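You operate a simulated robot arm through the tools that you are given. There is no shell and no other tool.

You are at the controls of a simulated robot arm. One attempt, no reset.

Task
Write the card's lot into the black peg tray, then press READ.
Fine: set the reader dial; each button once; leave the tray on the reader's plate.

Only the result counts: the job must be done as asked and must still hold three seconds after the hand-in. Knocking over, shifting, dropping, spilling or breaking anything else fails it.

Robot
A 7-joint arm with a two-finger parallel gripper, fixed in place. Base frame: the origin is at the foot of the arm, x ahead of it, y to its left, z up. Lengths are in m, angles in rad, forces in N, time in s.
With the tool pointing down near the work surface it reaches from about 0.22 to 0.74 m from the base axis. Its first joint turns from -2.897 to 2.897 rad. Payload 1.57 kg.
The tool frame sits at the grasp point between the pads (the TCP): z along the fingers, y along the line on which they close. The tips reach 0.03 m beyond it. Largest opening 0.11 m; finger width 0.024, thickness 0.012; the body of the gripper, 0.048 by 0.112 m, starts 0.078 m behind the TCP.
Orientation is told as [roll, pitch, yaw] about the base's x, y, z axes, in that order, counted from this pose: with the fingers straight down and closing along the base's y, the tool's x points along the base's -x, its y along +y and its z along -z.

Tools
- The arm moves only by the tool nudge_tool. Its argument "plan" is a list that holds one entry, the list of rows, each a list of 7 numbers: the shift along the tool's x, y, z in m, then the turn, a rotation vector about the tool's x, y, z in rad, then the gripper command, from -1 (fully open) to 1 (shut), values between in proportion. In form: [[[dx, dy, dz, rx, ry, rz, claw], ...]]. A call has 1 to 20 rows; each row is the pose to reach, as a shift and turn from the pose commanded when the call began, along the tool's axes at that moment. Each row takes 0.2 s and may step no farther than 0.05 m and 0.15 rad from the row before; otherwise, or with a gripper value out of range, the whole call is refused. Where a pose cannot be reached the arm comes as near as it can. A force on the tool above 40 N (or 10 N above the force at the start of the call, whichever is more), or a blocked arm, ends the call early, and 0.2 s more pass. The fingers move at their own pace (about 0.045 m/s each) and stop on an object; they squeeze with about 43 N. The grip force told is the motor's: it shows also when the fingers shut on nothing. Time passes only in rows, and 0.2 s behind the last, so rows that repeat a pose let the fingers close. The reply holds the time, the measured pose of the TCP, the force on the tool along the base axes, the opening and the grip force, in the units named above and with some noise, with the torque about the TCP (base axes, N m) and any sound that the robot's microphone picked up, and new pictures: "views" is both (left out), scene, wrist or none.
- Cameras (640 x 400 px; columns grow to the right, rows downward): "scene" is fixed at [0.4023, -0.5001, 1.3889]; the picture's right is [0.31, 0.95, 0.00], its down [0.92, -0.30, -0.24] and it looks along [-0.23, 0.08, -0.97] (base axes); focal length 214 px, centre (320, 200). "wrist" rides on the gripper at [0.07, 0.016, -0.141] in the tool frame; the picture's right is [-0.23, 0.97, 0.00], its down [-0.86, -0.20, -0.48] and it looks along [-0.47, -0.11, 0.88] (tool axes); focal length 222 px, centre (320, 200). There is no depth. A picture from a camera that has moved, and an enlarged one, comes with that camera's place and axes in the base frame and with its lens.
- lift_body(by): slides the trunk up (or, below 0, down) by that many m; the arm rides with it, the base frame stays. It gives what a move gives, with no picture.
- close_up(camera, box): a new picture of the part [left, top, right, bottom] of that camera's present view, enlarged. No time passes.
- job_done(): hands the job in; it is judged then, once.

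Places have to be worked out from the pictures, the camera data and where the tool is seen. Open the gripper and draw the arm clear of the work before you hand the job in, unless the task says otherwise.

The tools are called after "Emit:" as name(argument=value, ...) on one line, values as JSON. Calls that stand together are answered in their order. nudge_tool: Moves the arm, as the interface text tells. Its arguments: {"type":"object","properties":{"plan":{"type":"array","items":{"type":"array","items":{"type":"array","items":{"type":"number"}}}},"views":{"type":"string","enum":["both","scene","wrist","none"]}},"required":["plan"]} The other tools are called the same way: lift_body (by) slides the trunk up or down; close_up (camera, box) takes an enlarged picture of a part of a camera's view; job_done () hands the job in.

At the start:

```text
t: 0.0
tcp_pos: [0.0098, -0.4723, 1.1458]
ee_rot: [0.0, 0.001, 0.001]
wrist_force: [0.7, 0.0, 0.9]
moment: [-0.03, 0.01, 0.02]
finger_gap: 0.1101
finger_force: 0.0
trunk travel left (down, up): [-0.525, 0.065]
```

scene: 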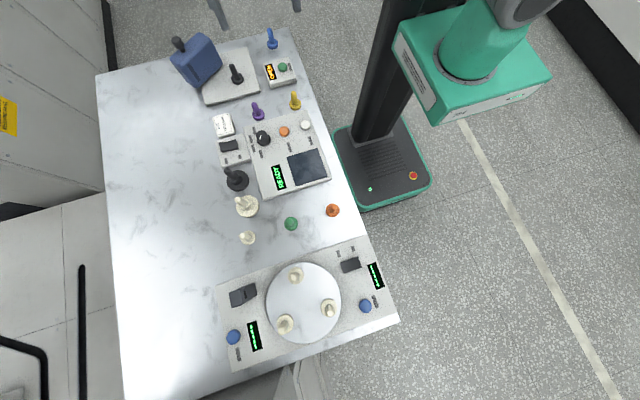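
wrist: 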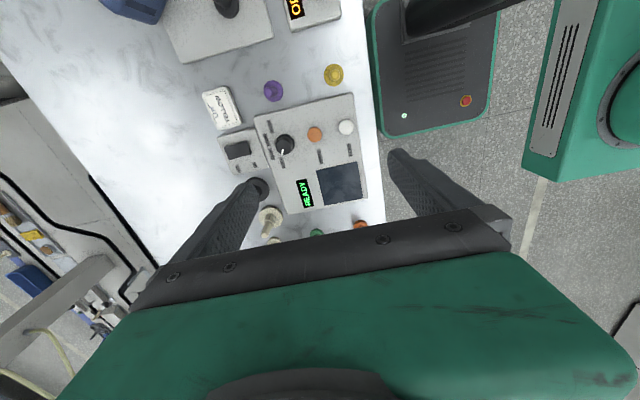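

The table holds several devices; I first look closely at the pieces before moving anything.

Emit:
close_up(camera="scene", box=[200, 90, 350, 200])

Emit:
close_up(camera="scene", box=[160, 20, 320, 120])

Emit:
close_up(camera="scene", box=[210, 230, 400, 370])

Emit:
close_up(camera="wrist", box=[190, 60, 380, 250])

Emit:
close_up(camera="scene", box=[205, 105, 265, 145])

```text
3.64 times, centred on (275, 145) of scene
camera zoom: at [0.4023, -0.5001, 1.3889], right [0.31, 0.95, 0.0], down [0.92, -0.3, -0.24], along [-0.23, 0.08, -0.97], focal length 780 px, centre (484, 400)
```

zoom: 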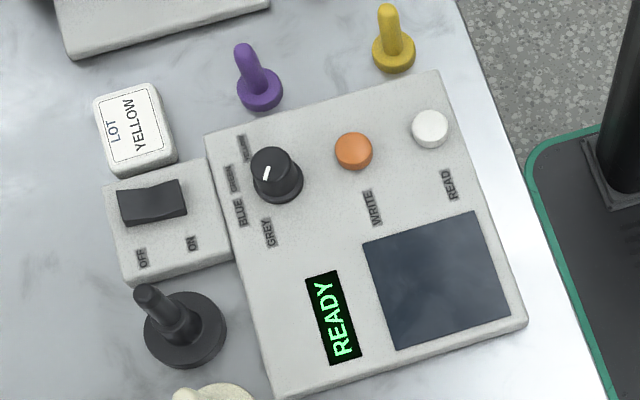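

```text
4.00 times, centred on (240, 70) of scene
camera zoom: at [0.4023, -0.5001, 1.3889], right [0.31, 0.95, 0.0], down [0.92, -0.3, -0.24], along [-0.23, 0.08, -0.97], focal length 858 px, centre (640, 720)
```

zoom: 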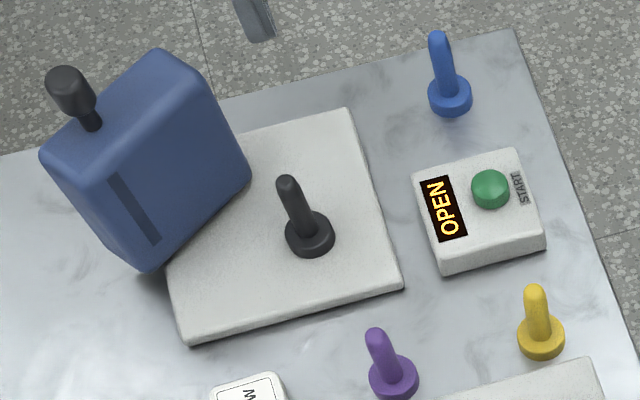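

```text
2.86 times, centred on (305, 300) of scene
camera zoom: at [0.4023, -0.5001, 1.3889], right [0.31, 0.95, 0.0], down [0.92, -0.3, -0.24], along [-0.23, 0.08, -0.97], focal length 613 px, centre (363, -86)
```

zoom: 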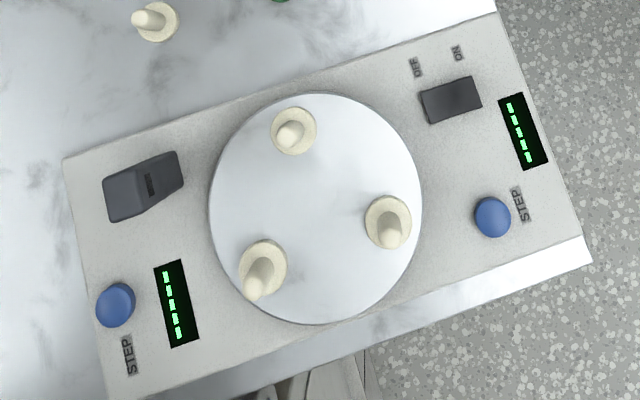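

```text
2.11 times, centred on (285, 155) of wrist
camera zoom: at [-0.0597, -0.4547, 1.2872], right [0.23, 0.97, 0.0], down [0.86, -0.2, 0.48], along [0.47, -0.11, -0.88], focal length 468 px, centre (394, 295)
```

zoom: 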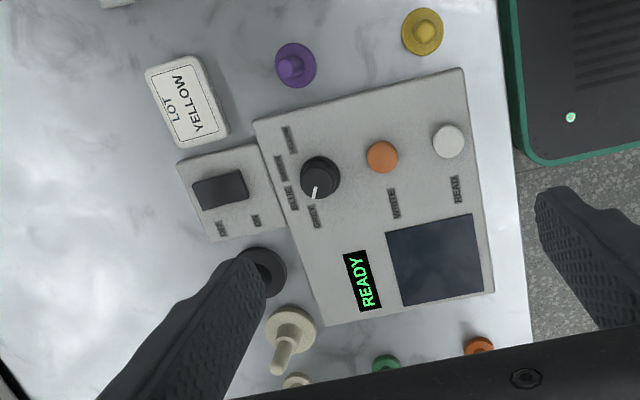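

```text
10.00 times, centred on (235, 125) of scene
camera zoom: at [0.4023, -0.5001, 1.3889], right [0.31, 0.95, 0.0], down [0.92, -0.3, -0.24], along [-0.23, 0.08, -0.97], focal length 2145 px, centre (1170, 950)
```

zoom: 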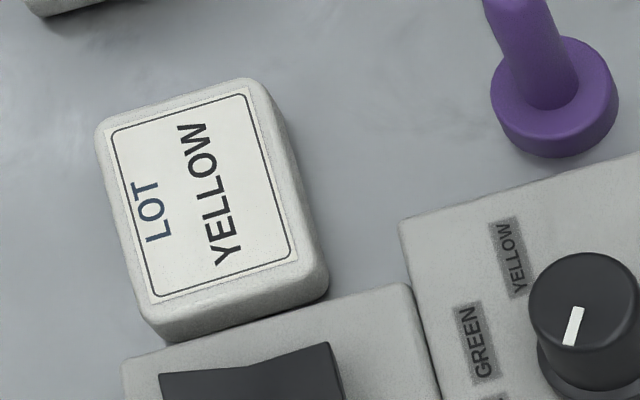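

The card says LOT YELLOW. I need to identify which black item is the "peg tray", and read the dial labels, so I enlarge further.

Emit:
close_up(camera="scene", box=[215, 160, 275, 220])

Emit:
close_up(camera="scene", box=[210, 55, 270, 105])

Emit:
close_up(camera="scene", box=[215, 125, 285, 175])

Emit:
close_up(camera="scene", box=[230, 190, 350, 260])

Emit:
close_up(camera="scene", box=[265, 110, 335, 195])

Emit:
close_up(camera="wrist", box=[200, 85, 300, 165])

```text
6.67 times, centred on (245, 190) of scene
camera zoom: at [0.4023, -0.5001, 1.3889], right [0.31, 0.95, 0.0], down [0.92, -0.3, -0.24], along [-0.23, 0.08, -0.97], focal length 1430 px, centre (820, 267)
```

zoom: 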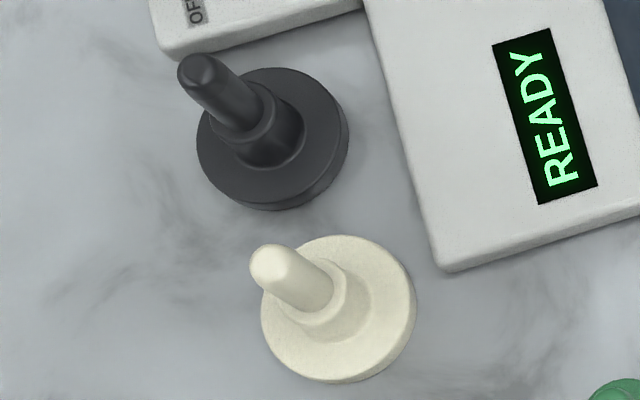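

```text
8.00 times, centred on (240, 80) of scene
camera zoom: at [0.4023, -0.5001, 1.3889], right [0.31, 0.95, 0.0], down [0.92, -0.3, -0.24], along [-0.23, 0.08, -0.97], focal length 1716 px, centre (960, 1160)
```

zoom: 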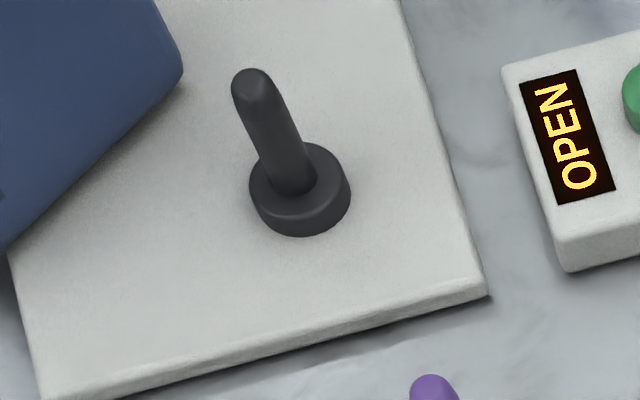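

```text
8.00 times, centred on (250, 150) of scene
camera zoom: at [0.4023, -0.5001, 1.3889], right [0.31, 0.95, 0.0], down [0.92, -0.3, -0.24], along [-0.23, 0.08, -0.97], focal length 1716 px, centre (880, 600)
```

zoom: 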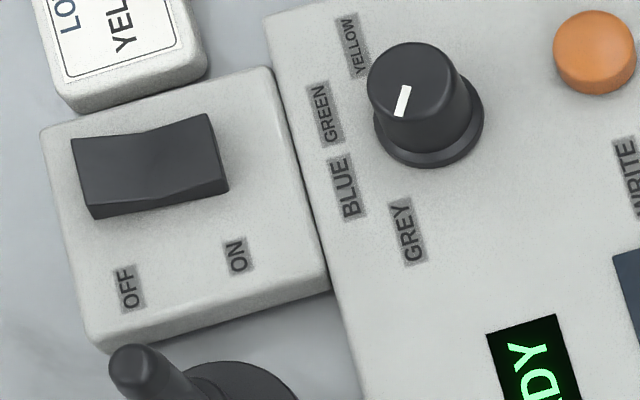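

```text
5.33 times, centred on (290, 225) of scene
camera zoom: at [0.4023, -0.5001, 1.3889], right [0.31, 0.95, 0.0], down [0.92, -0.3, -0.24], along [-0.23, 0.08, -0.97], focal length 1144 px, centre (480, 67)
```

zoom: 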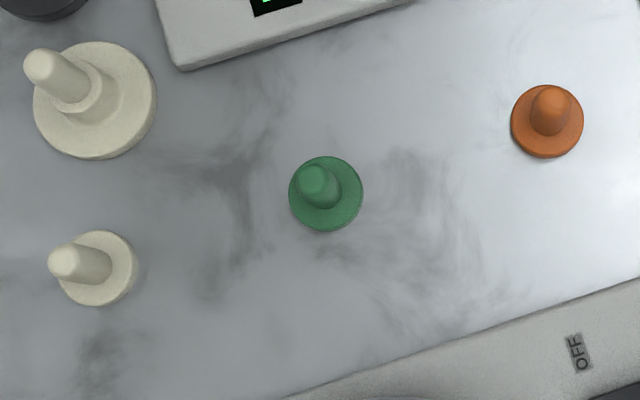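

```text
4.71 times, centred on (300, 152) of scene
camera zoom: at [0.4023, -0.5001, 1.3889], right [0.31, 0.95, 0.0], down [0.92, -0.3, -0.24], along [-0.23, 0.08, -0.97], focal length 1009 px, centre (414, 424)
```

zoom: 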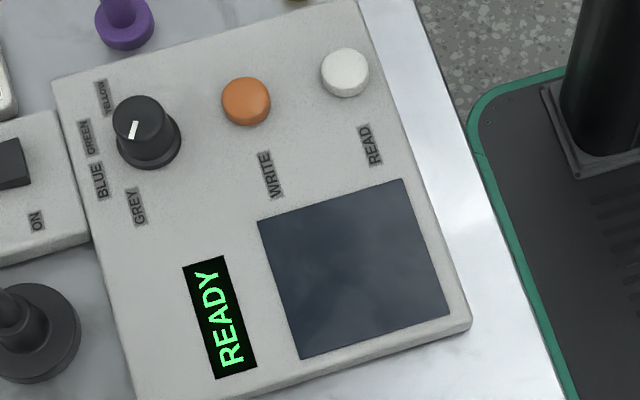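

```text
5.00 times, centred on (250, 125) of wrist
camera zoom: at [-0.0597, -0.4547, 1.2872], right [0.23, 0.97, 0.0], down [0.86, -0.2, 0.48], along [0.47, -0.11, -0.88], focal length 1111 px, centre (670, 575)
```

zoom: 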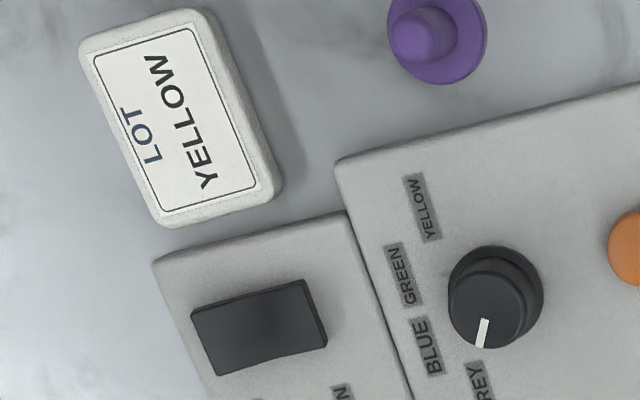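

Lot is YELLOW; the dial points at GREY (≈-25°) with YELLOW at ≈-155° in base angles, and the black peg tray is the wide black disc with peg near (0.13,-0.66). Table is about z≈0.78, so I lower the trunk a bit to get closer and look again.

Emit:
lift_body(by=-0.15)

```text
t: 1.8
tcp_pos: [0.0091, -0.4738, 0.9966]
ee_rot: [-0.001, 0.0, 0.0]
wrist_force: [-0.7, 0.6, -0.2]
moment: [-0.01, 0.0, 0.01]
finger_gap: 0.1102
finger_force: 0.0
trunk travel left (down, up): [-0.375, 0.215]
```

The trunk is down by 0.15 and the TCP is at z≈0.997. I now move to above the dial (estimated (0.031,-0.556)) while narrowing the fingers to about 0.06.

Emit:
nudge_tool(plan=[[[-0.01, -0.04, 0, 0, 0, 0, -0.1], [-0.022, -0.082, 0, 0, 0, 0, -0.1], [-0.022, -0.082, 0, 0, 0, 0, -0.1], [-0.022, -0.082, 0, 0, 0, 0, -0.1]]])

```text
t: 2.8
tcp_pos: [0.0307, -0.5562, 0.9976]
ee_rot: [-0.001, 0.001, -0.002]
wrist_force: [0.2, 0.6, -0.2]
moment: [0.0, 0.0, -0.03]
finger_gap: 0.0606
finger_force: 0.1
trunk travel left (down, up): [-0.375, 0.215]
camera wrist: at [-0.0382, -0.5372, 1.1383], right [0.23, 0.97, 0.0], down [0.86, -0.2, 0.48], along [0.47, -0.11, -0.88], focal length 222 px, centre (320, 200)
```

scene: 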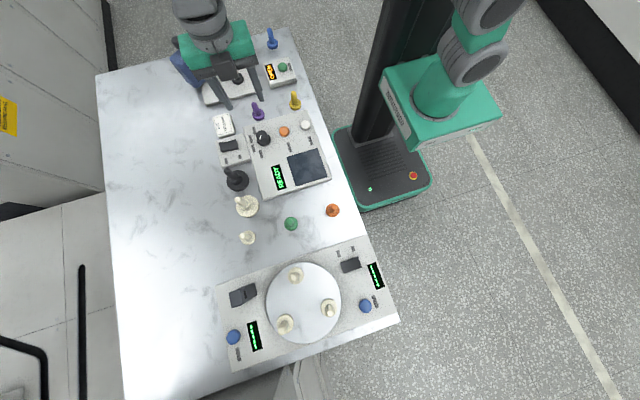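
wrist: 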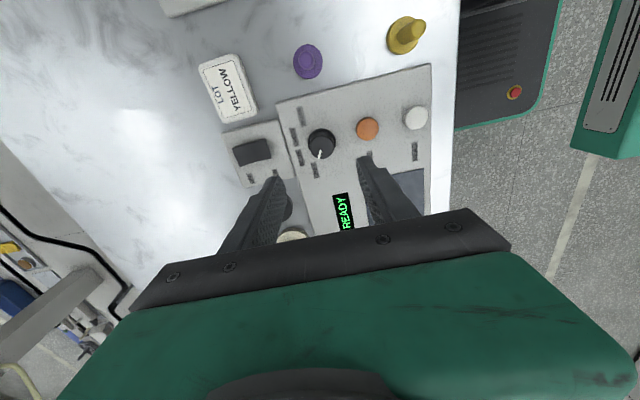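

Emit:
close_up(camera="wrist", box=[270, 90, 370, 170])

Emit:
close_up(camera="wrist", box=[340, 80, 450, 180])

```text
5.00 times, centred on (320, 130) of wrist
camera zoom: at [-0.0382, -0.5372, 1.1383], right [0.23, 0.97, 0.0], down [0.86, -0.2, 0.48], along [0.47, -0.11, -0.88], focal length 1111 px, centre (320, 550)
```

zoom: 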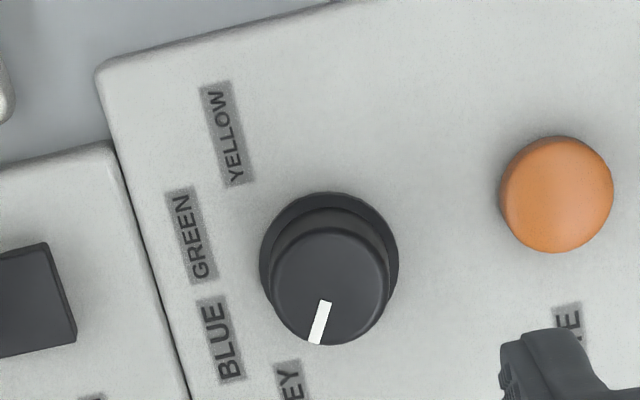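

```text
4.00 times, centred on (395, 130) of wrist
camera zoom: at [-0.0382, -0.5372, 1.1383], right [0.23, 0.97, 0.0], down [0.86, -0.2, 0.48], along [0.47, -0.11, -0.88], focal length 888 px, centre (20, 480)
```

zoom: 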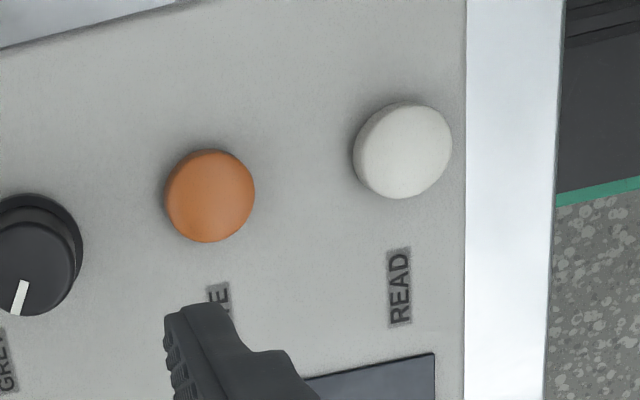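

Triangulating both views gives the dial at about (0.040,-0.554), top z≈0.845, panel z≈0.817. I centre over it, pre-rotate the hand by +1.15 rad yaw so a 2.3 rad clockwise turn remains, and look.

Emit:
nudge_tool(plan=[[[-0.009, 0.002, 0.0, 0, 0, -0.15, 0.1], [-0.009, 0.002, 0.02, 0, 0, -0.3, 0.1], [-0.009, 0.002, 0.04, 0, 0, -0.45, 0.1], [-0.009, 0.002, 0.06, 0, 0, -0.6, 0.1], [-0.009, 0.002, 0.08, 0, 0, -0.75, 0.1], [-0.009, 0.002, 0.08, 0, 0, -0.9, 0.1], [-0.009, 0.002, 0.08, 0, 0, -1.05, 0.1], [-0.009, 0.002, 0.08, 0, 0, -1.15, 0.1], [-0.009, 0.002, 0.08, 0, 0, -1.15, 0.1]]])

```text
t: 4.8
tcp_pos: [0.0409, -0.5536, 0.9167]
ee_rot: [-0.001, -0.001, 1.151]
wrist_force: [0.7, -0.3, 0.1]
moment: [0.0, 0.0, -0.01]
finger_gap: 0.0498
finger_force: 0.1
trunk travel left (down, up): [-0.375, 0.215]
camera wrist: at [-0.0026, -0.6076, 1.0577], right [-0.8, 0.6, 0.0], down [0.53, 0.7, 0.48], along [0.29, 0.38, -0.88], focal length 222 px, centre (320, 200)
```

scene: 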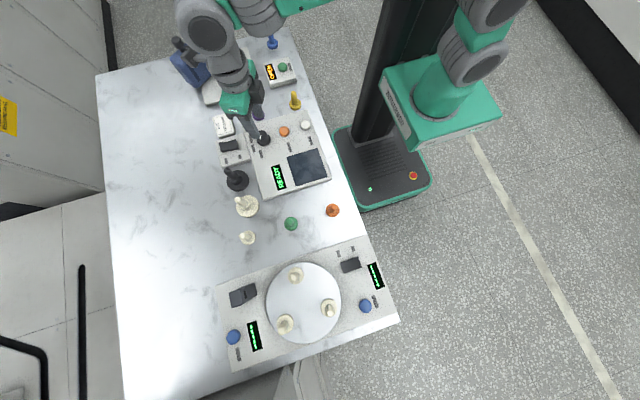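
wrist: 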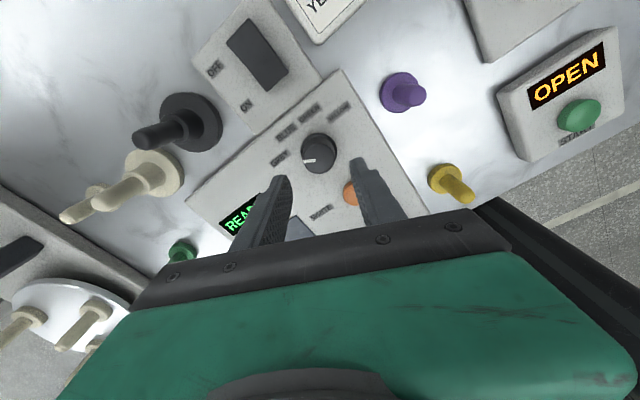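

Emit:
close_up(camera="wrist", box=[270, 100, 390, 190])

Emit:
close_up(camera="scene", box=[215, 95, 305, 165])

```text
4.44 times, centred on (330, 145) of wrist
camera zoom: at [-0.0026, -0.6076, 1.0577], right [-0.8, 0.6, 0.0], down [0.53, 0.7, 0.48], along [0.29, 0.38, -0.88], focal length 987 px, centre (276, 444)
```

zoom: 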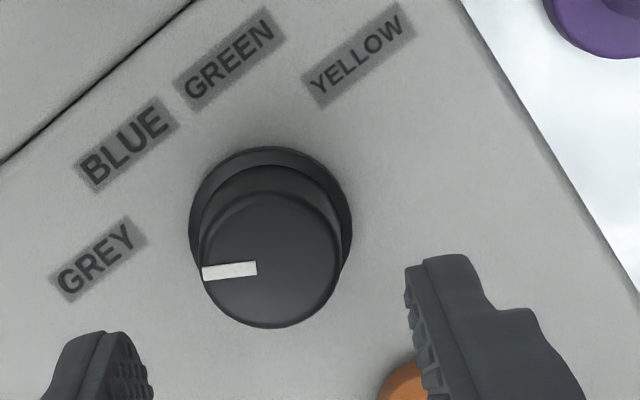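

```text
5.71 times, centred on (260, 130) of scene
camera zoom: at [0.4023, -0.5001, 1.3889], right [0.31, 0.95, 0.0], down [0.92, -0.3, -0.24], along [-0.23, 0.08, -0.97], focal length 1226 px, centre (663, 600)
```

zoom: 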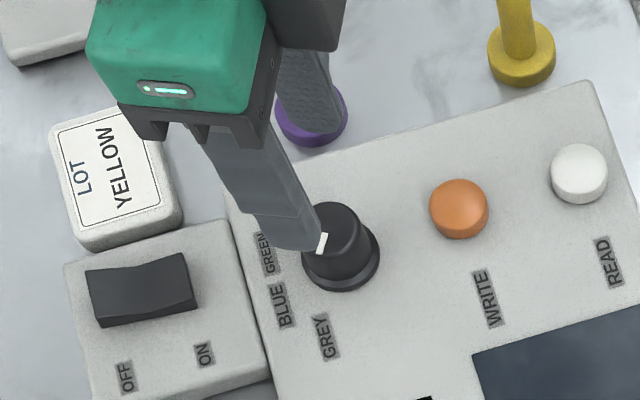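

The dial sits at (0.0404,-0.5536), exactly under the TCP (0.0409,-0.5536). I descend 0.058 so the tips straddle the knob, then close.

Emit:
nudge_tool(plan=[[[0, 0, 0.02, 0, 0, 0, 0.1], [0, 0, 0.04, 0, 0, 0, 0.1], [0, 0, 0.05, 0, 0, 0, 0.1], [0, 0, 0.058, 0, 0, 0, 0.1], [0, 0, 0.058, 0, 0, 0, 0.1]]])

```text
t: 6.0
tcp_pos: [0.0383, -0.5531, 0.8572]
ee_rot: [0.001, 0.0, 1.15]
wrist_force: [-0.4, -0.6, -0.3]
moment: [-0.04, -0.01, 0.01]
finger_gap: 0.0492
finger_force: 0.0
trunk travel left (down, up): [-0.375, 0.215]
camera wrist: at [-0.0026, -0.6079, 0.9986], right [-0.8, 0.61, 0.0], down [0.53, 0.7, 0.48], along [0.29, 0.38, -0.88], focal length 222 px, centre (320, 200)
```

scene: 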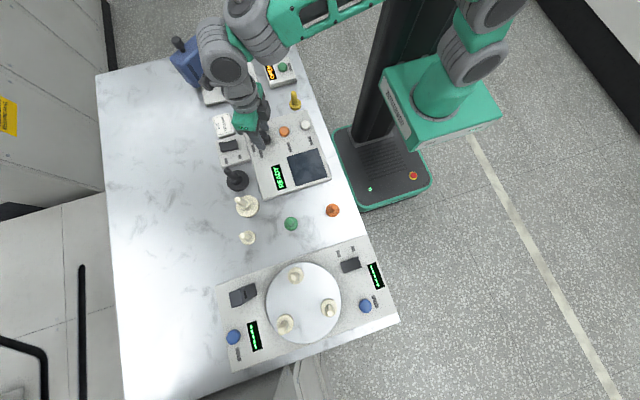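
wrist: 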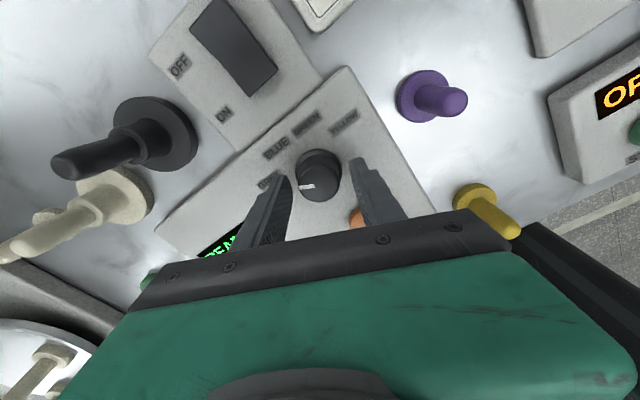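

The knob is centred between the fingers with no contact force. I close on it.

Emit:
nudge_tool(plan=[[[0, 0, 0, 0, 0, 0, 0.5], [0, 0, 0, 0, 0, 0, 1], [0, 0, 0, 0, 0, 0, 1], [0, 0, 0, 0, 0, 0, 1]]], views="wrist")

```text
t: 7.0
tcp_pos: [0.0401, -0.5536, 0.8576]
ee_rot: [0.0, -0.001, 1.151]
wrist_force: [4.0, -1.1, -0.8]
moment: [-0.42, -0.4, 0.0]
finger_gap: 0.0334
finger_force: 40.0
trunk travel left (down, up): [-0.375, 0.215]
camera wrist: at [-0.0021, -0.6081, 0.9988], right [-0.8, 0.6, 0.0], down [0.53, 0.7, 0.48], along [0.29, 0.38, -0.88], focal length 222 px, centre (320, 200)
```

wrist: 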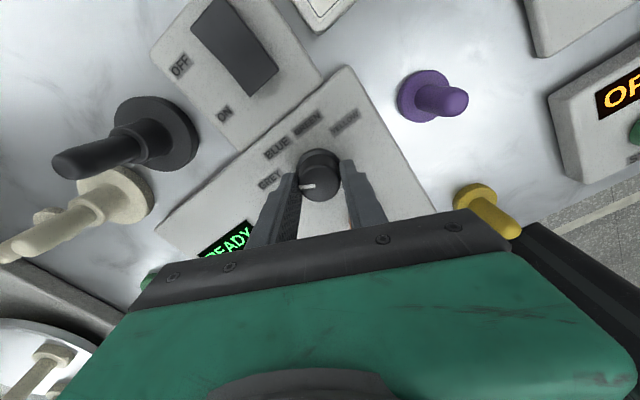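

The knob is held (gap 0.033). I turn it clockwise from above by 0.6 rad first and check.

Emit:
nudge_tool(plan=[[[0, 0, 0, 0, 0, 0.12, 1], [0, 0, 0, 0, 0, 0.24, 1], [0, 0, 0, 0, 0, 0.36, 1], [0, 0, 0, 0, 0, 0.48, 1], [0, 0, 0, 0, 0, 0.6, 1], [0, 0, 0, 0, 0, 0.6, 1]]], views="wrist")

```text
t: 8.3
tcp_pos: [0.0418, -0.5534, 0.8574]
ee_rot: [0.0, 0.0, 0.551]
wrist_force: [11.1, -9.1, -7.8]
moment: [-0.66, -0.72, 0.01]
finger_gap: 0.0336
finger_force: 42.0
trunk travel left (down, up): [-0.375, 0.215]
camera wrist: at [-0.0257, -0.5745, 0.9988], right [-0.32, 0.95, 0.0], down [0.83, 0.28, 0.48], along [0.45, 0.15, -0.88], focal length 222 px, centre (320, 200)
```

wrist: 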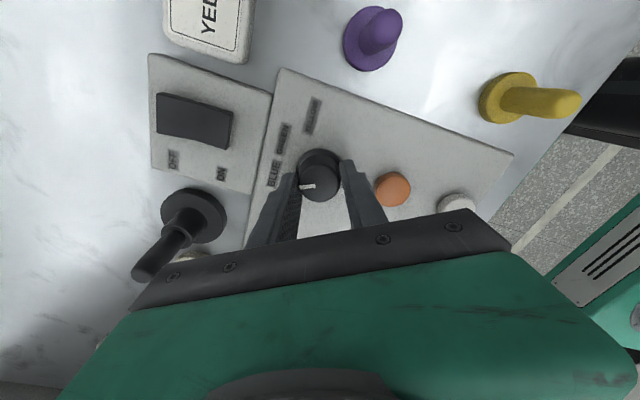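

The pointer has turned with the hand. I continue another 0.6 rad.

Emit:
nudge_tool(plan=[[[0, 0, 0, 0, 0, 0.12, 1], [0, 0, 0, 0, 0, 0.24, 1], [0, 0, 0, 0, 0, 0.36, 1], [0, 0, 0, 0, 0, 0.48, 1], [0, 0, 0, 0, 0, 0.6, 1], [0, 0, 0, 0, 0, 0.6, 1]]], views="wrist")

```text
t: 9.8
tcp_pos: [0.0422, -0.5559, 0.8577]
ee_rot: [0.001, 0.001, -0.052]
wrist_force: [13.2, -18.8, -2.6]
moment: [-0.08, -0.29, 0.02]
finger_gap: 0.0338
finger_force: 40.9
trunk travel left (down, up): [-0.375, 0.215]
camera wrist: at [-0.0262, -0.5332, 0.9988], right [0.28, 0.96, 0.0], down [0.84, -0.24, 0.48], along [0.46, -0.13, -0.88], focal length 222 px, centre (320, 200)
```

wrist: 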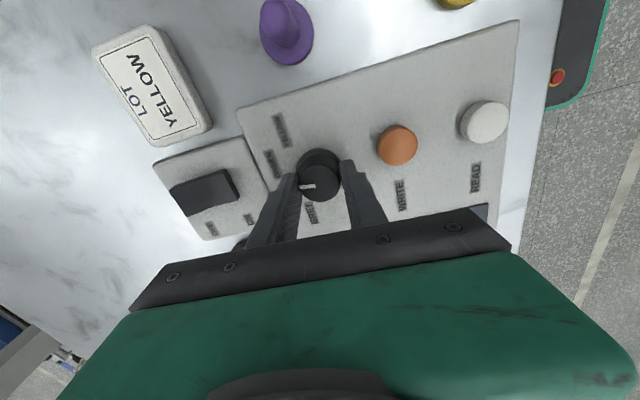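

The knob has turned about 1.2 rad; side force is building up, so I open the fingers to relax it and view the dial.

Emit:
nudge_tool(plan=[[[0, 0, 0, 0, 0, 0, 0.5], [0, 0, 0, 0, 0, 0, 0.15], [0, 0, 0, 0, 0, 0, 0.15]]], views="wrist")

Emit:
close_up(camera="wrist", box=[240, 90, 400, 230])

```text
t: 10.6
tcp_pos: [0.0416, -0.5532, 0.8573]
ee_rot: [0.0, 0.001, -0.051]
wrist_force: [0.4, 0.1, 0.4]
moment: [0.02, 0.0, 0.0]
finger_gap: 0.0468
finger_force: 0.0
trunk travel left (down, up): [-0.375, 0.215]
camera wrist: at [-0.0269, -0.5312, 0.9988], right [0.28, 0.96, 0.0], down [0.84, -0.24, 0.48], along [0.46, -0.13, -0.88], focal length 222 px, centre (320, 200)
```

wrist: 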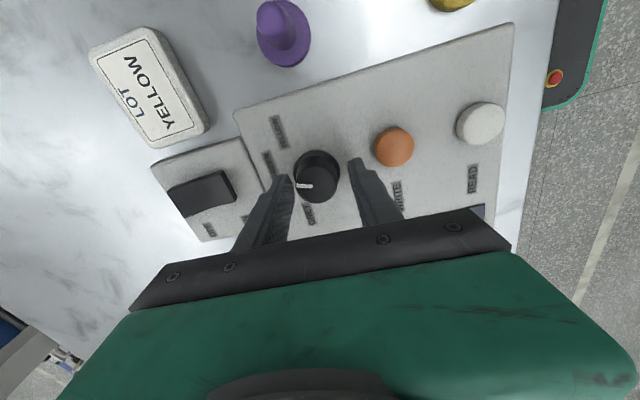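

```text
2.86 times, centred on (320, 160) of wrist
camera zoom: at [-0.0269, -0.5312, 0.9988], right [0.28, 0.96, 0.0], down [0.84, -0.24, 0.48], along [0.46, -0.13, -0.88], focal length 635 px, centre (320, 314)
```

zoom: 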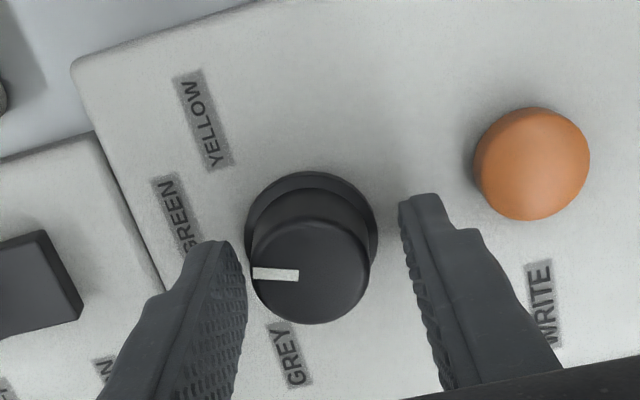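

The pointer is now at about -108°, i.e. GREEN (labels measure -25/-67/-112/-155°). The grip pulled the TCP to y≈-0.556, so I shift 2.5 mm to -y, close again, and turn the remaining ~0.78 rad.

Emit:
nudge_tool(plan=[[[0.001, -0.0025, 0, 0, 0, 0, 0.15], [0.001, -0.0025, 0, 0, 0, 0, 1], [0.001, -0.0025, 0, 0, 0, 0, 1], [0.001, -0.0025, 0, 0, 0, 0, 1], [0.001, -0.0025, 0, 0, 0, 0.1, 1], [0.001, -0.0025, 0, 0, 0, 0.2, 1], [0.001, -0.0025, 0, 0, 0, 0.3, 1], [0.001, -0.0025, 0, 0, 0, 0.4, 1], [0.001, -0.0025, 0, 0, 0, 0.5, 1], [0.001, -0.0025, 0, 0, 0, 0.6, 1], [0.001, -0.0025, 0, 0, 0, 0.7, 1], [0.001, -0.0025, 0, 0, 0, 0.78, 1], [0.001, -0.0025, 0, 0, 0, 0.78, 1]]], views="wrist")

Emit:
close_up(camera="wrist", box=[240, 90, 400, 230])

```text
t: 13.3
tcp_pos: [0.0407, -0.5554, 0.8584]
ee_rot: [-0.001, -0.001, -0.832]
wrist_force: [2.9, 4.2, -2.0]
moment: [-0.36, -0.01, 0.66]
finger_gap: 0.0334
finger_force: 41.2
trunk travel left (down, up): [-0.375, 0.215]
camera wrist: at [0.0056, -0.4909, 0.999], right [0.87, 0.49, 0.0], down [0.43, -0.77, 0.48], along [0.23, -0.42, -0.88], focal length 222 px, centre (320, 200)
```

wrist: 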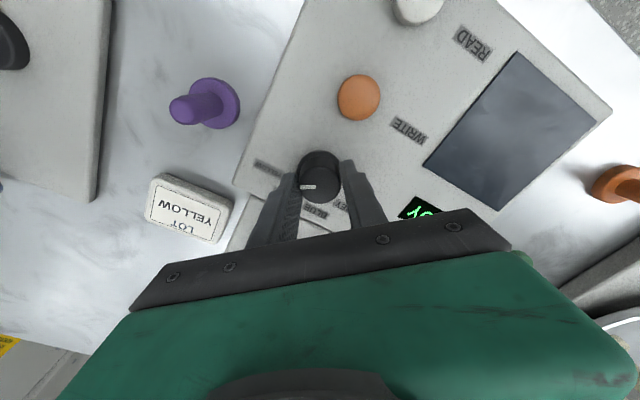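

```text
2.86 times, centred on (320, 160) of wrist
camera zoom: at [0.0056, -0.4909, 0.999], right [0.87, 0.49, 0.0], down [0.43, -0.77, 0.48], along [0.23, -0.42, -0.88], focal length 635 px, centre (320, 314)
```

zoom: 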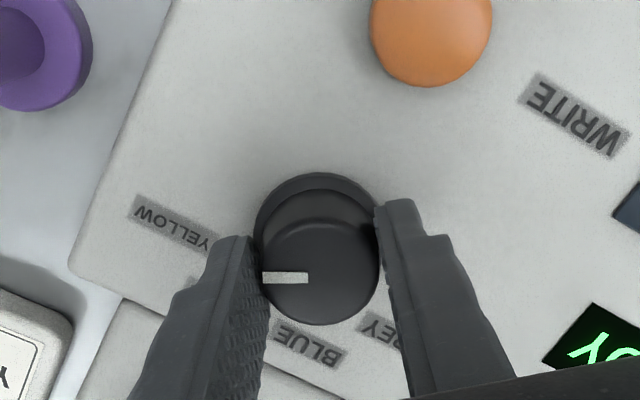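

The pointer reads about -151° and a resisting torque of 0.66 N·m shows the dial is at its end (YELLOW). I open the fingers and rise to check.

Emit:
nudge_tool(plan=[[[0, 0, 0, 0, 0, 0, 0.5], [0, 0, 0, 0, 0, 0, 0.1], [0, 0, 0, 0, 0, 0, 0.1], [0, 0, -0.03, 0, 0, 0, 0.1], [0, 0, -0.06, 0, 0, 0, 0.1], [0, 0, -0.08, 0, 0, 0, 0.1]]], views="wrist")

Emit:
close_up(camera="wrist", box=[240, 90, 400, 230])

```text
t: 14.8
tcp_pos: [0.0393, -0.555, 0.9371]
ee_rot: [-0.001, -0.001, -0.831]
wrist_force: [0.6, 0.4, 0.8]
moment: [-0.03, 0.01, -0.03]
finger_gap: 0.0493
finger_force: 0.0
trunk travel left (down, up): [-0.375, 0.215]
camera wrist: at [0.0046, -0.4907, 1.0789], right [0.87, 0.49, 0.0], down [0.43, -0.77, 0.48], along [0.23, -0.42, -0.88], focal length 222 px, centre (320, 200)
```

wrist: 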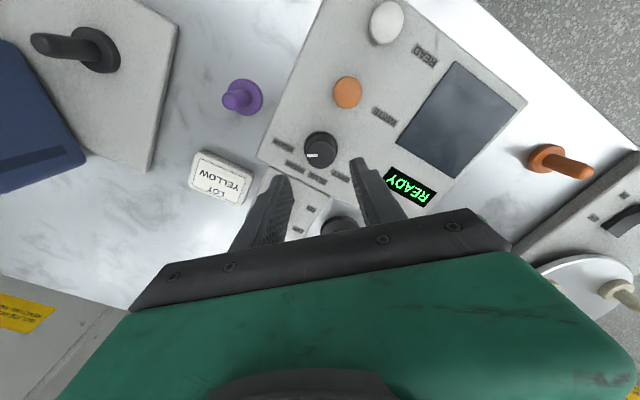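

```text
2.86 times, centred on (320, 160) of wrist
camera zoom: at [0.0046, -0.4907, 1.0789], right [0.87, 0.49, 0.0], down [0.43, -0.77, 0.48], along [0.23, -0.42, -0.88], focal length 635 px, centre (320, 314)
```

zoom: 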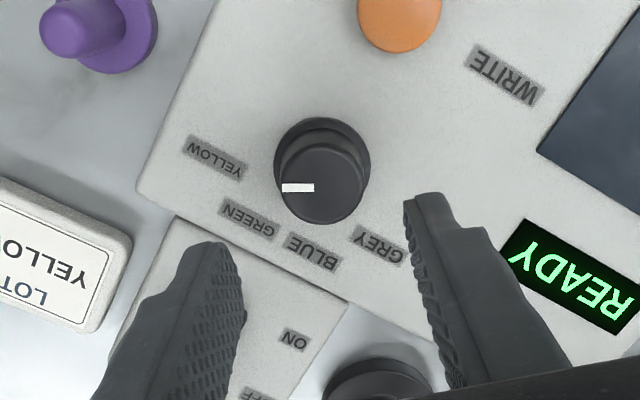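

The pointer clearly faces YELLOW now and nothing else moved. Next I go to above the black tray (rough (0.12,-0.66)), turning the hand back to yaw 0 for a closer view.

Emit:
nudge_tool(plan=[[[-0.01, -0.002, -0.03, 0, 0, -0.14, 0.1], [-0.04, -0.006, -0.06, 0, 0, -0.28, 0.1], [-0.07, -0.01, -0.06, 0, 0, -0.42, 0.1], [-0.1, -0.015, -0.06, 0, 0, -0.56, 0.1], [-0.1248, -0.0191, -0.06, 0, 0, -0.7, 0.1], [-0.1248, -0.0191, -0.06, 0, 0, -0.831, 0.1], [-0.1248, -0.0191, -0.06, 0, 0, -0.831, 0.1]]])

Emit:
close_up(camera="wrist", box=[250, 80, 410, 220])

```text
t: 16.4
tcp_pos: [0.1055, -0.6349, 0.9864]
ee_rot: [0.002, 0.001, 0.003]
wrist_force: [-0.5, 0.2, -0.5]
moment: [0.0, 0.04, 0.03]
finger_gap: 0.0498
finger_force: 0.1
out of reach, approached as far as the arm can: row 4, 5, 6, 7
trunk travel left (down, up): [-0.375, 0.215]
camera wrist: at [0.037, -0.617, 1.1283], right [0.22, 0.97, 0.0], down [0.86, -0.2, 0.48], along [0.47, -0.11, -0.88], focal length 222 px, centre (320, 200)
```

scene: 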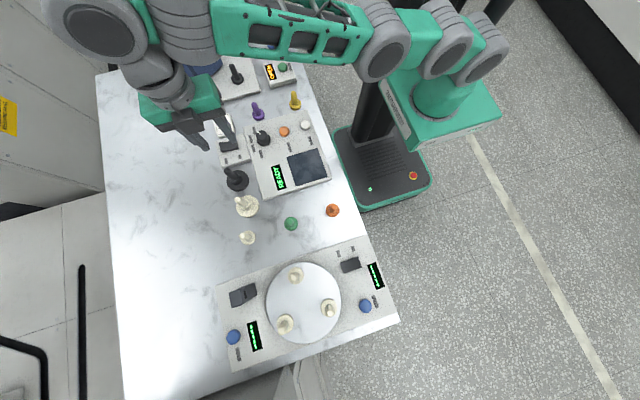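
wrist: 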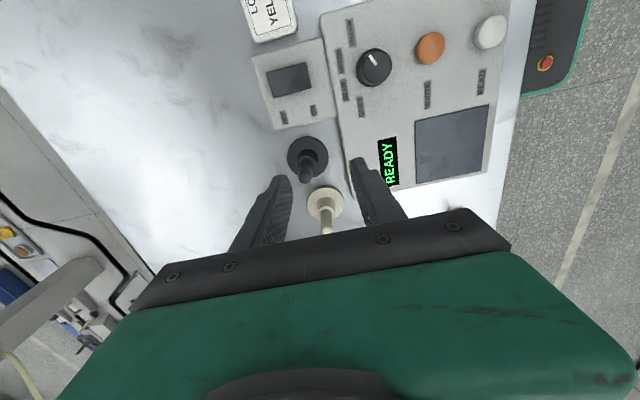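

```text
2.86 times, centred on (330, 150) of wrist
camera zoom: at [0.037, -0.617, 1.1283], right [0.22, 0.97, 0.0], down [0.86, -0.2, 0.48], along [0.47, -0.11, -0.88], focal length 635 px, centre (291, 343)
```

zoom: 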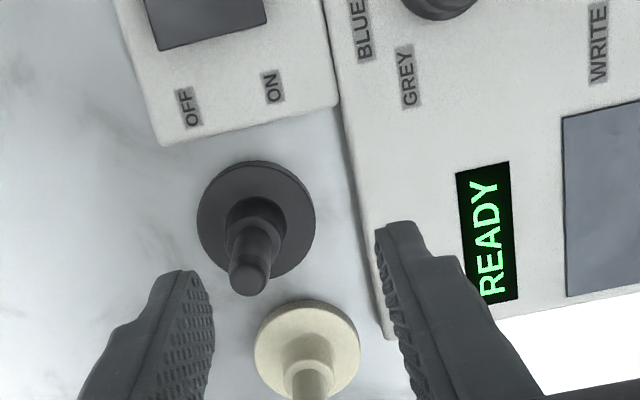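

The arm was just short of reach here (ended at (0.106,-0.635,0.986)). Triangulation puts the black tray's axis at (0.134,-0.660), peg top z≈0.88, disc top ≈0.80; the limit seems to be from being too high relative to the shoulder, so I raise the trunk and then lower the arm.

Emit:
lift_body(by=0.1)

Emit:
nudge_tool(plan=[[[0, 0, 0.04, 0, 0, 0, 0.1], [0, 0, 0.08, 0, 0, 0, 0.1], [0, 0, 0.1, 0, 0, 0, 0.1], [0, 0, 0.12, 0, 0, 0, 0.1], [0, 0, 0.12, 0, 0, 0, 0.1]]])

```text
t: 17.7
tcp_pos: [0.1067, -0.6346, 1.088]
ee_rot: [0.001, 0.0, 0.002]
wrist_force: [1.2, 1.0, 0.4]
moment: [0.04, -0.01, 0.04]
finger_gap: 0.0495
finger_force: 0.1
trunk travel left (down, up): [-0.475, 0.115]
```

```text
t: 18.9
tcp_pos: [0.106, -0.6328, 0.9677]
ee_rot: [0.0, 0.0, 0.002]
wrist_force: [-0.3, -0.1, -0.3]
moment: [-0.05, 0.0, 0.01]
finger_gap: 0.0495
finger_force: 0.1
trunk travel left (down, up): [-0.475, 0.115]
camera wrist: at [0.0364, -0.6151, 1.1085], right [0.23, 0.97, 0.0], down [0.86, -0.2, 0.48], along [0.47, -0.11, -0.88], focal length 222 px, centre (320, 200)
```

scene: 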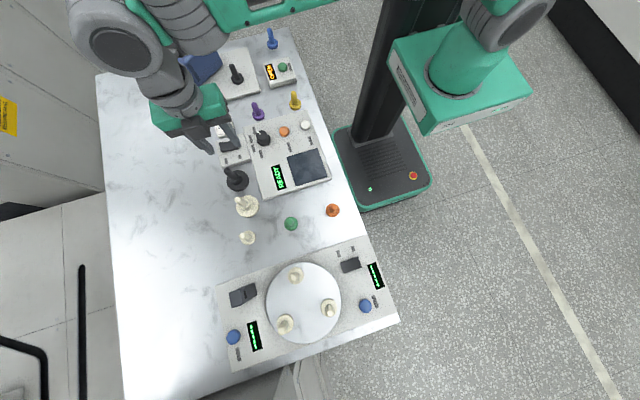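
wrist: 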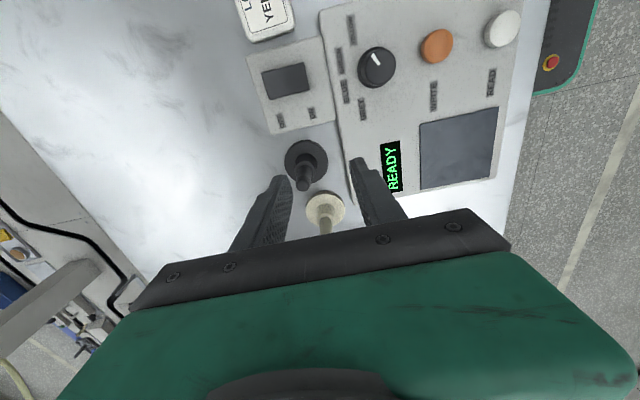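

Now there is more margin. I move over the tray axis (0.134,-0.660) and widen the fingers slightly.

Emit:
nudge_tool(plan=[[[-0.014, -0.013, 0, 0, 0, 0, 0.0], [-0.028, -0.026, 0, 0, 0, 0, 0.0], [-0.028, -0.026, 0, 0, 0, 0, 0.0], [-0.028, -0.026, 0, 0, 0, 0, 0.0]]], views="both")

Emit:
close_up(camera="wrist", box=[250, 80, 410, 220])

Emit:
close_up(camera="scene", box=[180, 110, 300, 230])

```text
t: 19.9
tcp_pos: [0.1335, -0.6594, 0.9668]
ee_rot: [0.0, 0.001, 0.002]
wrist_force: [0.8, 0.5, -0.3]
moment: [-0.02, 0.0, 0.01]
finger_gap: 0.055
finger_force: 0.0
trunk travel left (down, up): [-0.475, 0.115]
camera wrist: at [0.064, -0.6421, 1.108], right [0.23, 0.97, 0.0], down [0.86, -0.2, 0.48], along [0.47, -0.11, -0.88], focal length 222 px, centre (320, 200)
```

scene: 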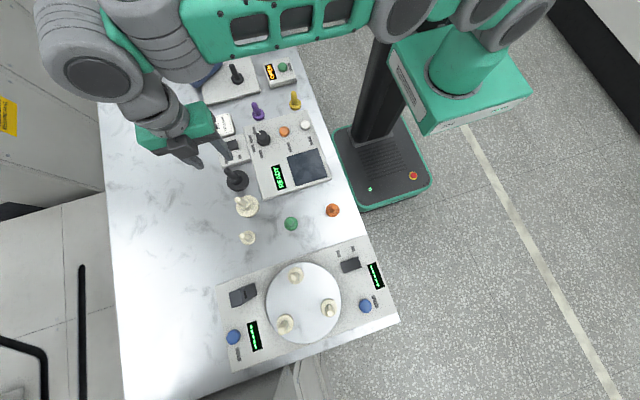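
wrist: 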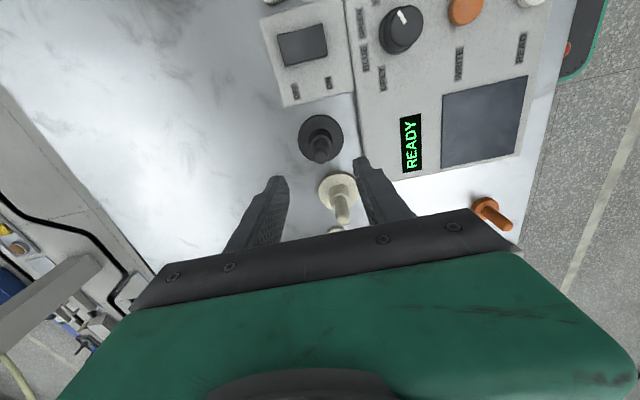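

```text
2.86 times, centred on (330, 150) of wrist
camera zoom: at [0.064, -0.6421, 1.108], right [0.23, 0.97, 0.0], down [0.86, -0.2, 0.48], along [0.47, -0.11, -0.88], focal length 635 px, centre (291, 343)
```

zoom: 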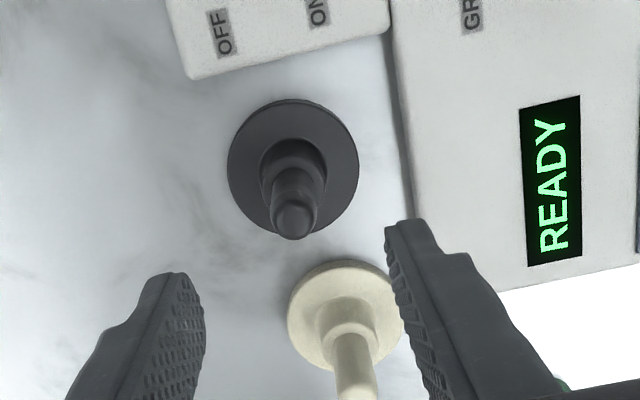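

```text
3.33 times, centred on (240, 170) of scene
camera zoom: at [0.4023, -0.5001, 1.3889], right [0.31, 0.95, 0.0], down [0.92, -0.3, -0.24], along [-0.23, 0.08, -0.97], focal length 715 px, centre (587, 300)
```

zoom: 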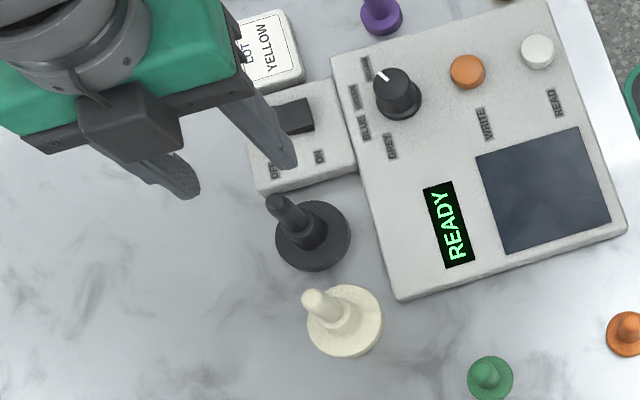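

The peg axis is at about (0.132,-0.6575), nearly under the TCP, with fingers at 0.055 opening. I lower to TCP z≈0.857 so the fingers straddle the shaft above the collar.

Emit:
nudge_tool(plan=[[[0.0015, 0.002, 0.03, 0, 0, 0, 0.0], [0.0015, 0.002, 0.06, 0, 0, 0, 0.0], [0.0015, 0.002, 0.085, 0, 0, 0, 0.0], [0.0015, 0.002, 0.1, 0, 0, 0, 0.0], [0.0015, 0.002, 0.11, 0, 0, 0, 0.0], [0.0015, 0.002, 0.11, 0, 0, 0, 0.0]]], views="both")

Emit:
close_up(camera="wrist", box=[240, 80, 400, 220])

Emit:
close_up(camera="scene", box=[180, 110, 300, 230])

```text
t: 21.3
tcp_pos: [0.133, -0.6595, 0.8565]
ee_rot: [0.0, 0.0, 0.002]
wrist_force: [0.5, 0.3, 0.4]
moment: [-0.01, -0.02, -0.02]
finger_gap: 0.0552
finger_force: 0.1
trunk travel left (down, up): [-0.475, 0.115]
camera wrist: at [0.063, -0.6408, 0.9982], right [0.23, 0.97, 0.0], down [0.86, -0.2, 0.48], along [0.47, -0.11, -0.88], focal length 222 px, centre (320, 200)
```

scene: 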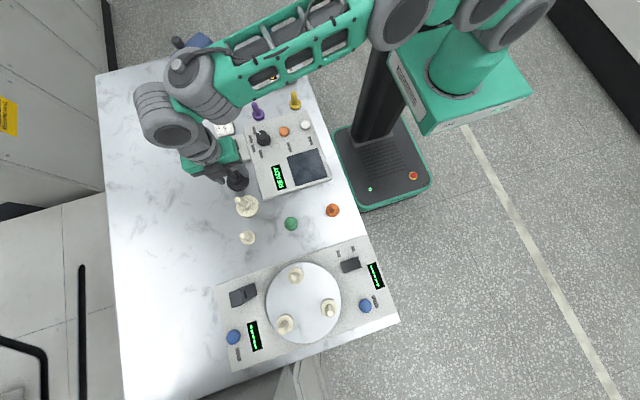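
wrist: 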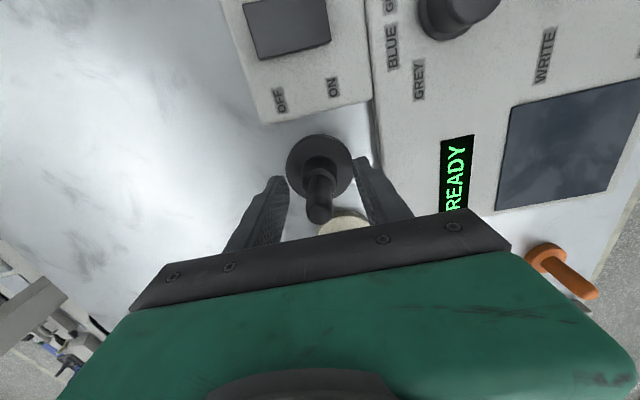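

```text
2.86 times, centred on (320, 150) of wrist
camera zoom: at [0.063, -0.6408, 0.9982], right [0.23, 0.97, 0.0], down [0.86, -0.2, 0.48], along [0.47, -0.11, -0.88], focal length 635 px, centre (320, 343)
```

zoom: 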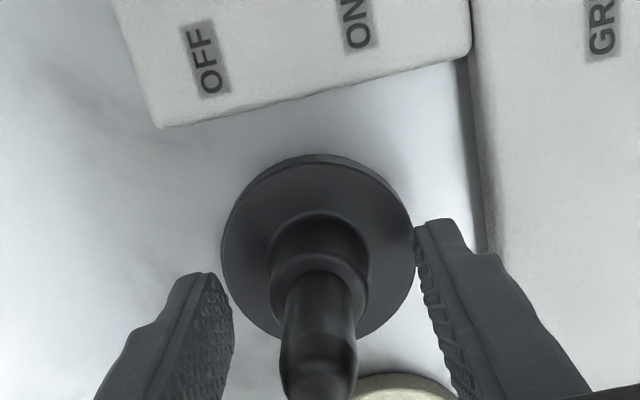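

```text
3.33 times, centred on (240, 170) of scene
camera zoom: at [0.4023, -0.5001, 1.3889], right [0.31, 0.95, 0.0], down [0.92, -0.3, -0.24], along [-0.23, 0.08, -0.97], focal length 715 px, centre (587, 300)
```

zoom: 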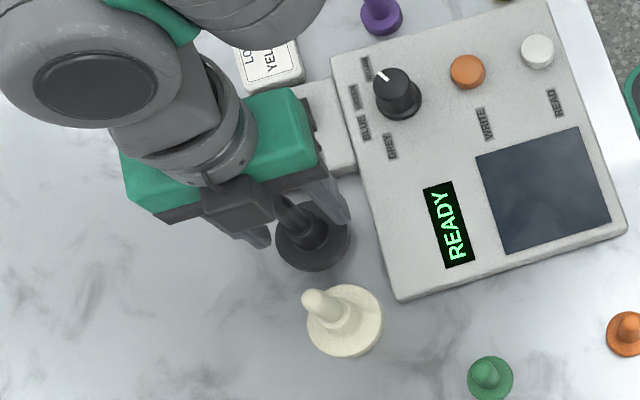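

The peg is centred between the fingers. I close on the shaft.

Emit:
nudge_tool(plan=[[[0, 0, 0, 0, 0, 0, 0.5], [0, 0, 0, 0, 0, 0, 1], [0, 0, 0, 0, 0, 0, 1], [0, 0, 0, 0, 0, 0, 1], [0, 0, 0, 0, 0, 0, 1]]], views="wrist")

Emit:
nudge_tool(plan=[[[0, 0, -0.006, 0, 0, 0, 1], [0, 0, -0.012, 0, 0, 0, 1], [0, 0, -0.012, 0, 0, 0, 1]]], views="wrist")

Emit:
close_up(camera="wrist", box=[240, 80, 400, 220])

Emit:
close_up(camera="scene", box=[180, 110, 300, 230])

```text
t: 22.5
tcp_pos: [0.1328, -0.6593, 0.8574]
ee_rot: [-0.001, -0.001, 0.001]
wrist_force: [-0.3, -0.9, 0.9]
moment: [0.01, -0.01, 0.0]
finger_gap: 0.0261
finger_force: 36.8
trunk travel left (down, up): [-0.475, 0.115]
camera wrist: at [0.063, -0.6408, 0.9983], right [0.23, 0.97, 0.0], down [0.86, -0.2, 0.48], along [0.47, -0.11, -0.88], focal length 222 px, centre (320, 200)
```

wrist: 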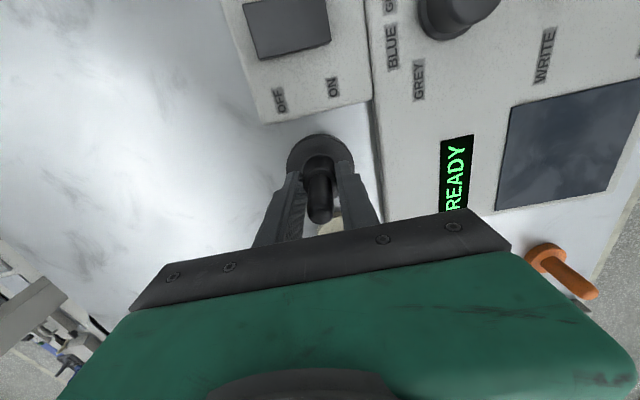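

```text
t: 23.3
tcp_pos: [0.1325, -0.6585, 0.8685]
ee_rot: [0.001, 0.0, 0.002]
wrist_force: [-0.1, -0.3, -0.4]
moment: [0.01, -0.02, 0.0]
finger_gap: 0.0263
finger_force: 36.9
trunk travel left (down, up): [-0.475, 0.115]
camera wrist: at [0.0635, -0.6406, 1.0103], right [0.23, 0.97, 0.0], down [0.86, -0.2, 0.48], along [0.47, -0.11, -0.88], focal length 222 px, centre (320, 200)
```

wrist: 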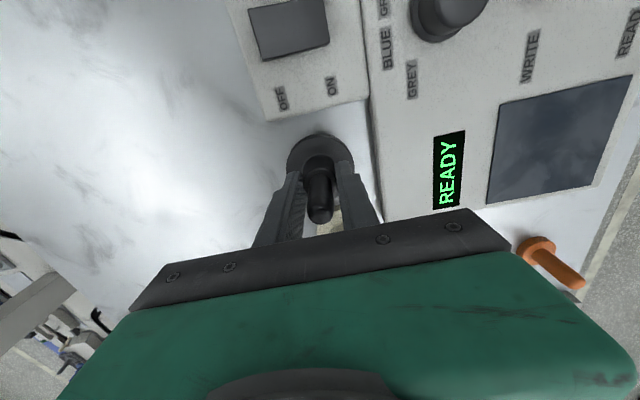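

```text
2.86 times, centred on (320, 150) of wrist
camera zoom: at [0.0635, -0.6406, 1.0103], right [0.23, 0.97, 0.0], down [0.86, -0.2, 0.48], along [0.47, -0.11, -0.88], focal length 635 px, centre (320, 343)
```

zoom: 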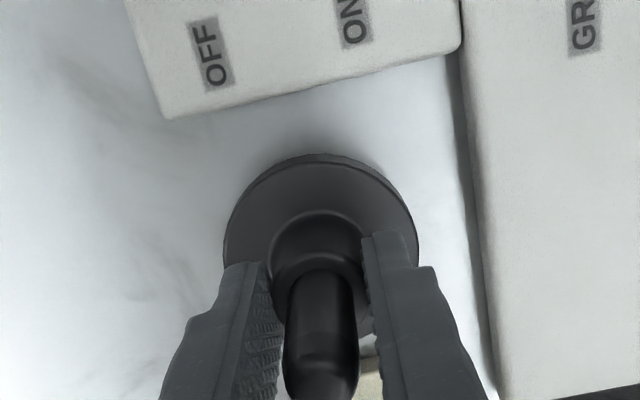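

```text
3.33 times, centred on (240, 170) of scene
camera zoom: at [0.4023, -0.5001, 1.3889], right [0.31, 0.95, 0.0], down [0.92, -0.3, -0.24], along [-0.23, 0.08, -0.97], focal length 715 px, centre (587, 300)
```

zoom: 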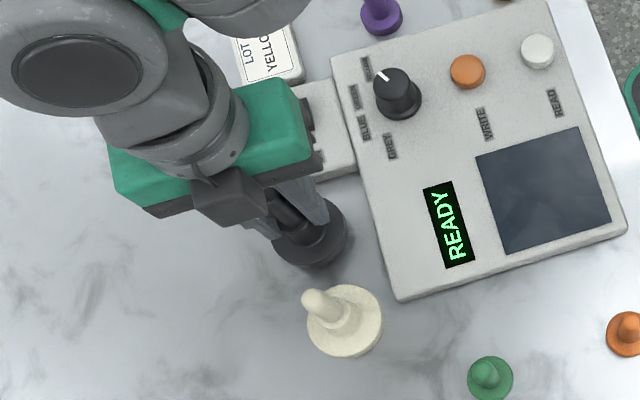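

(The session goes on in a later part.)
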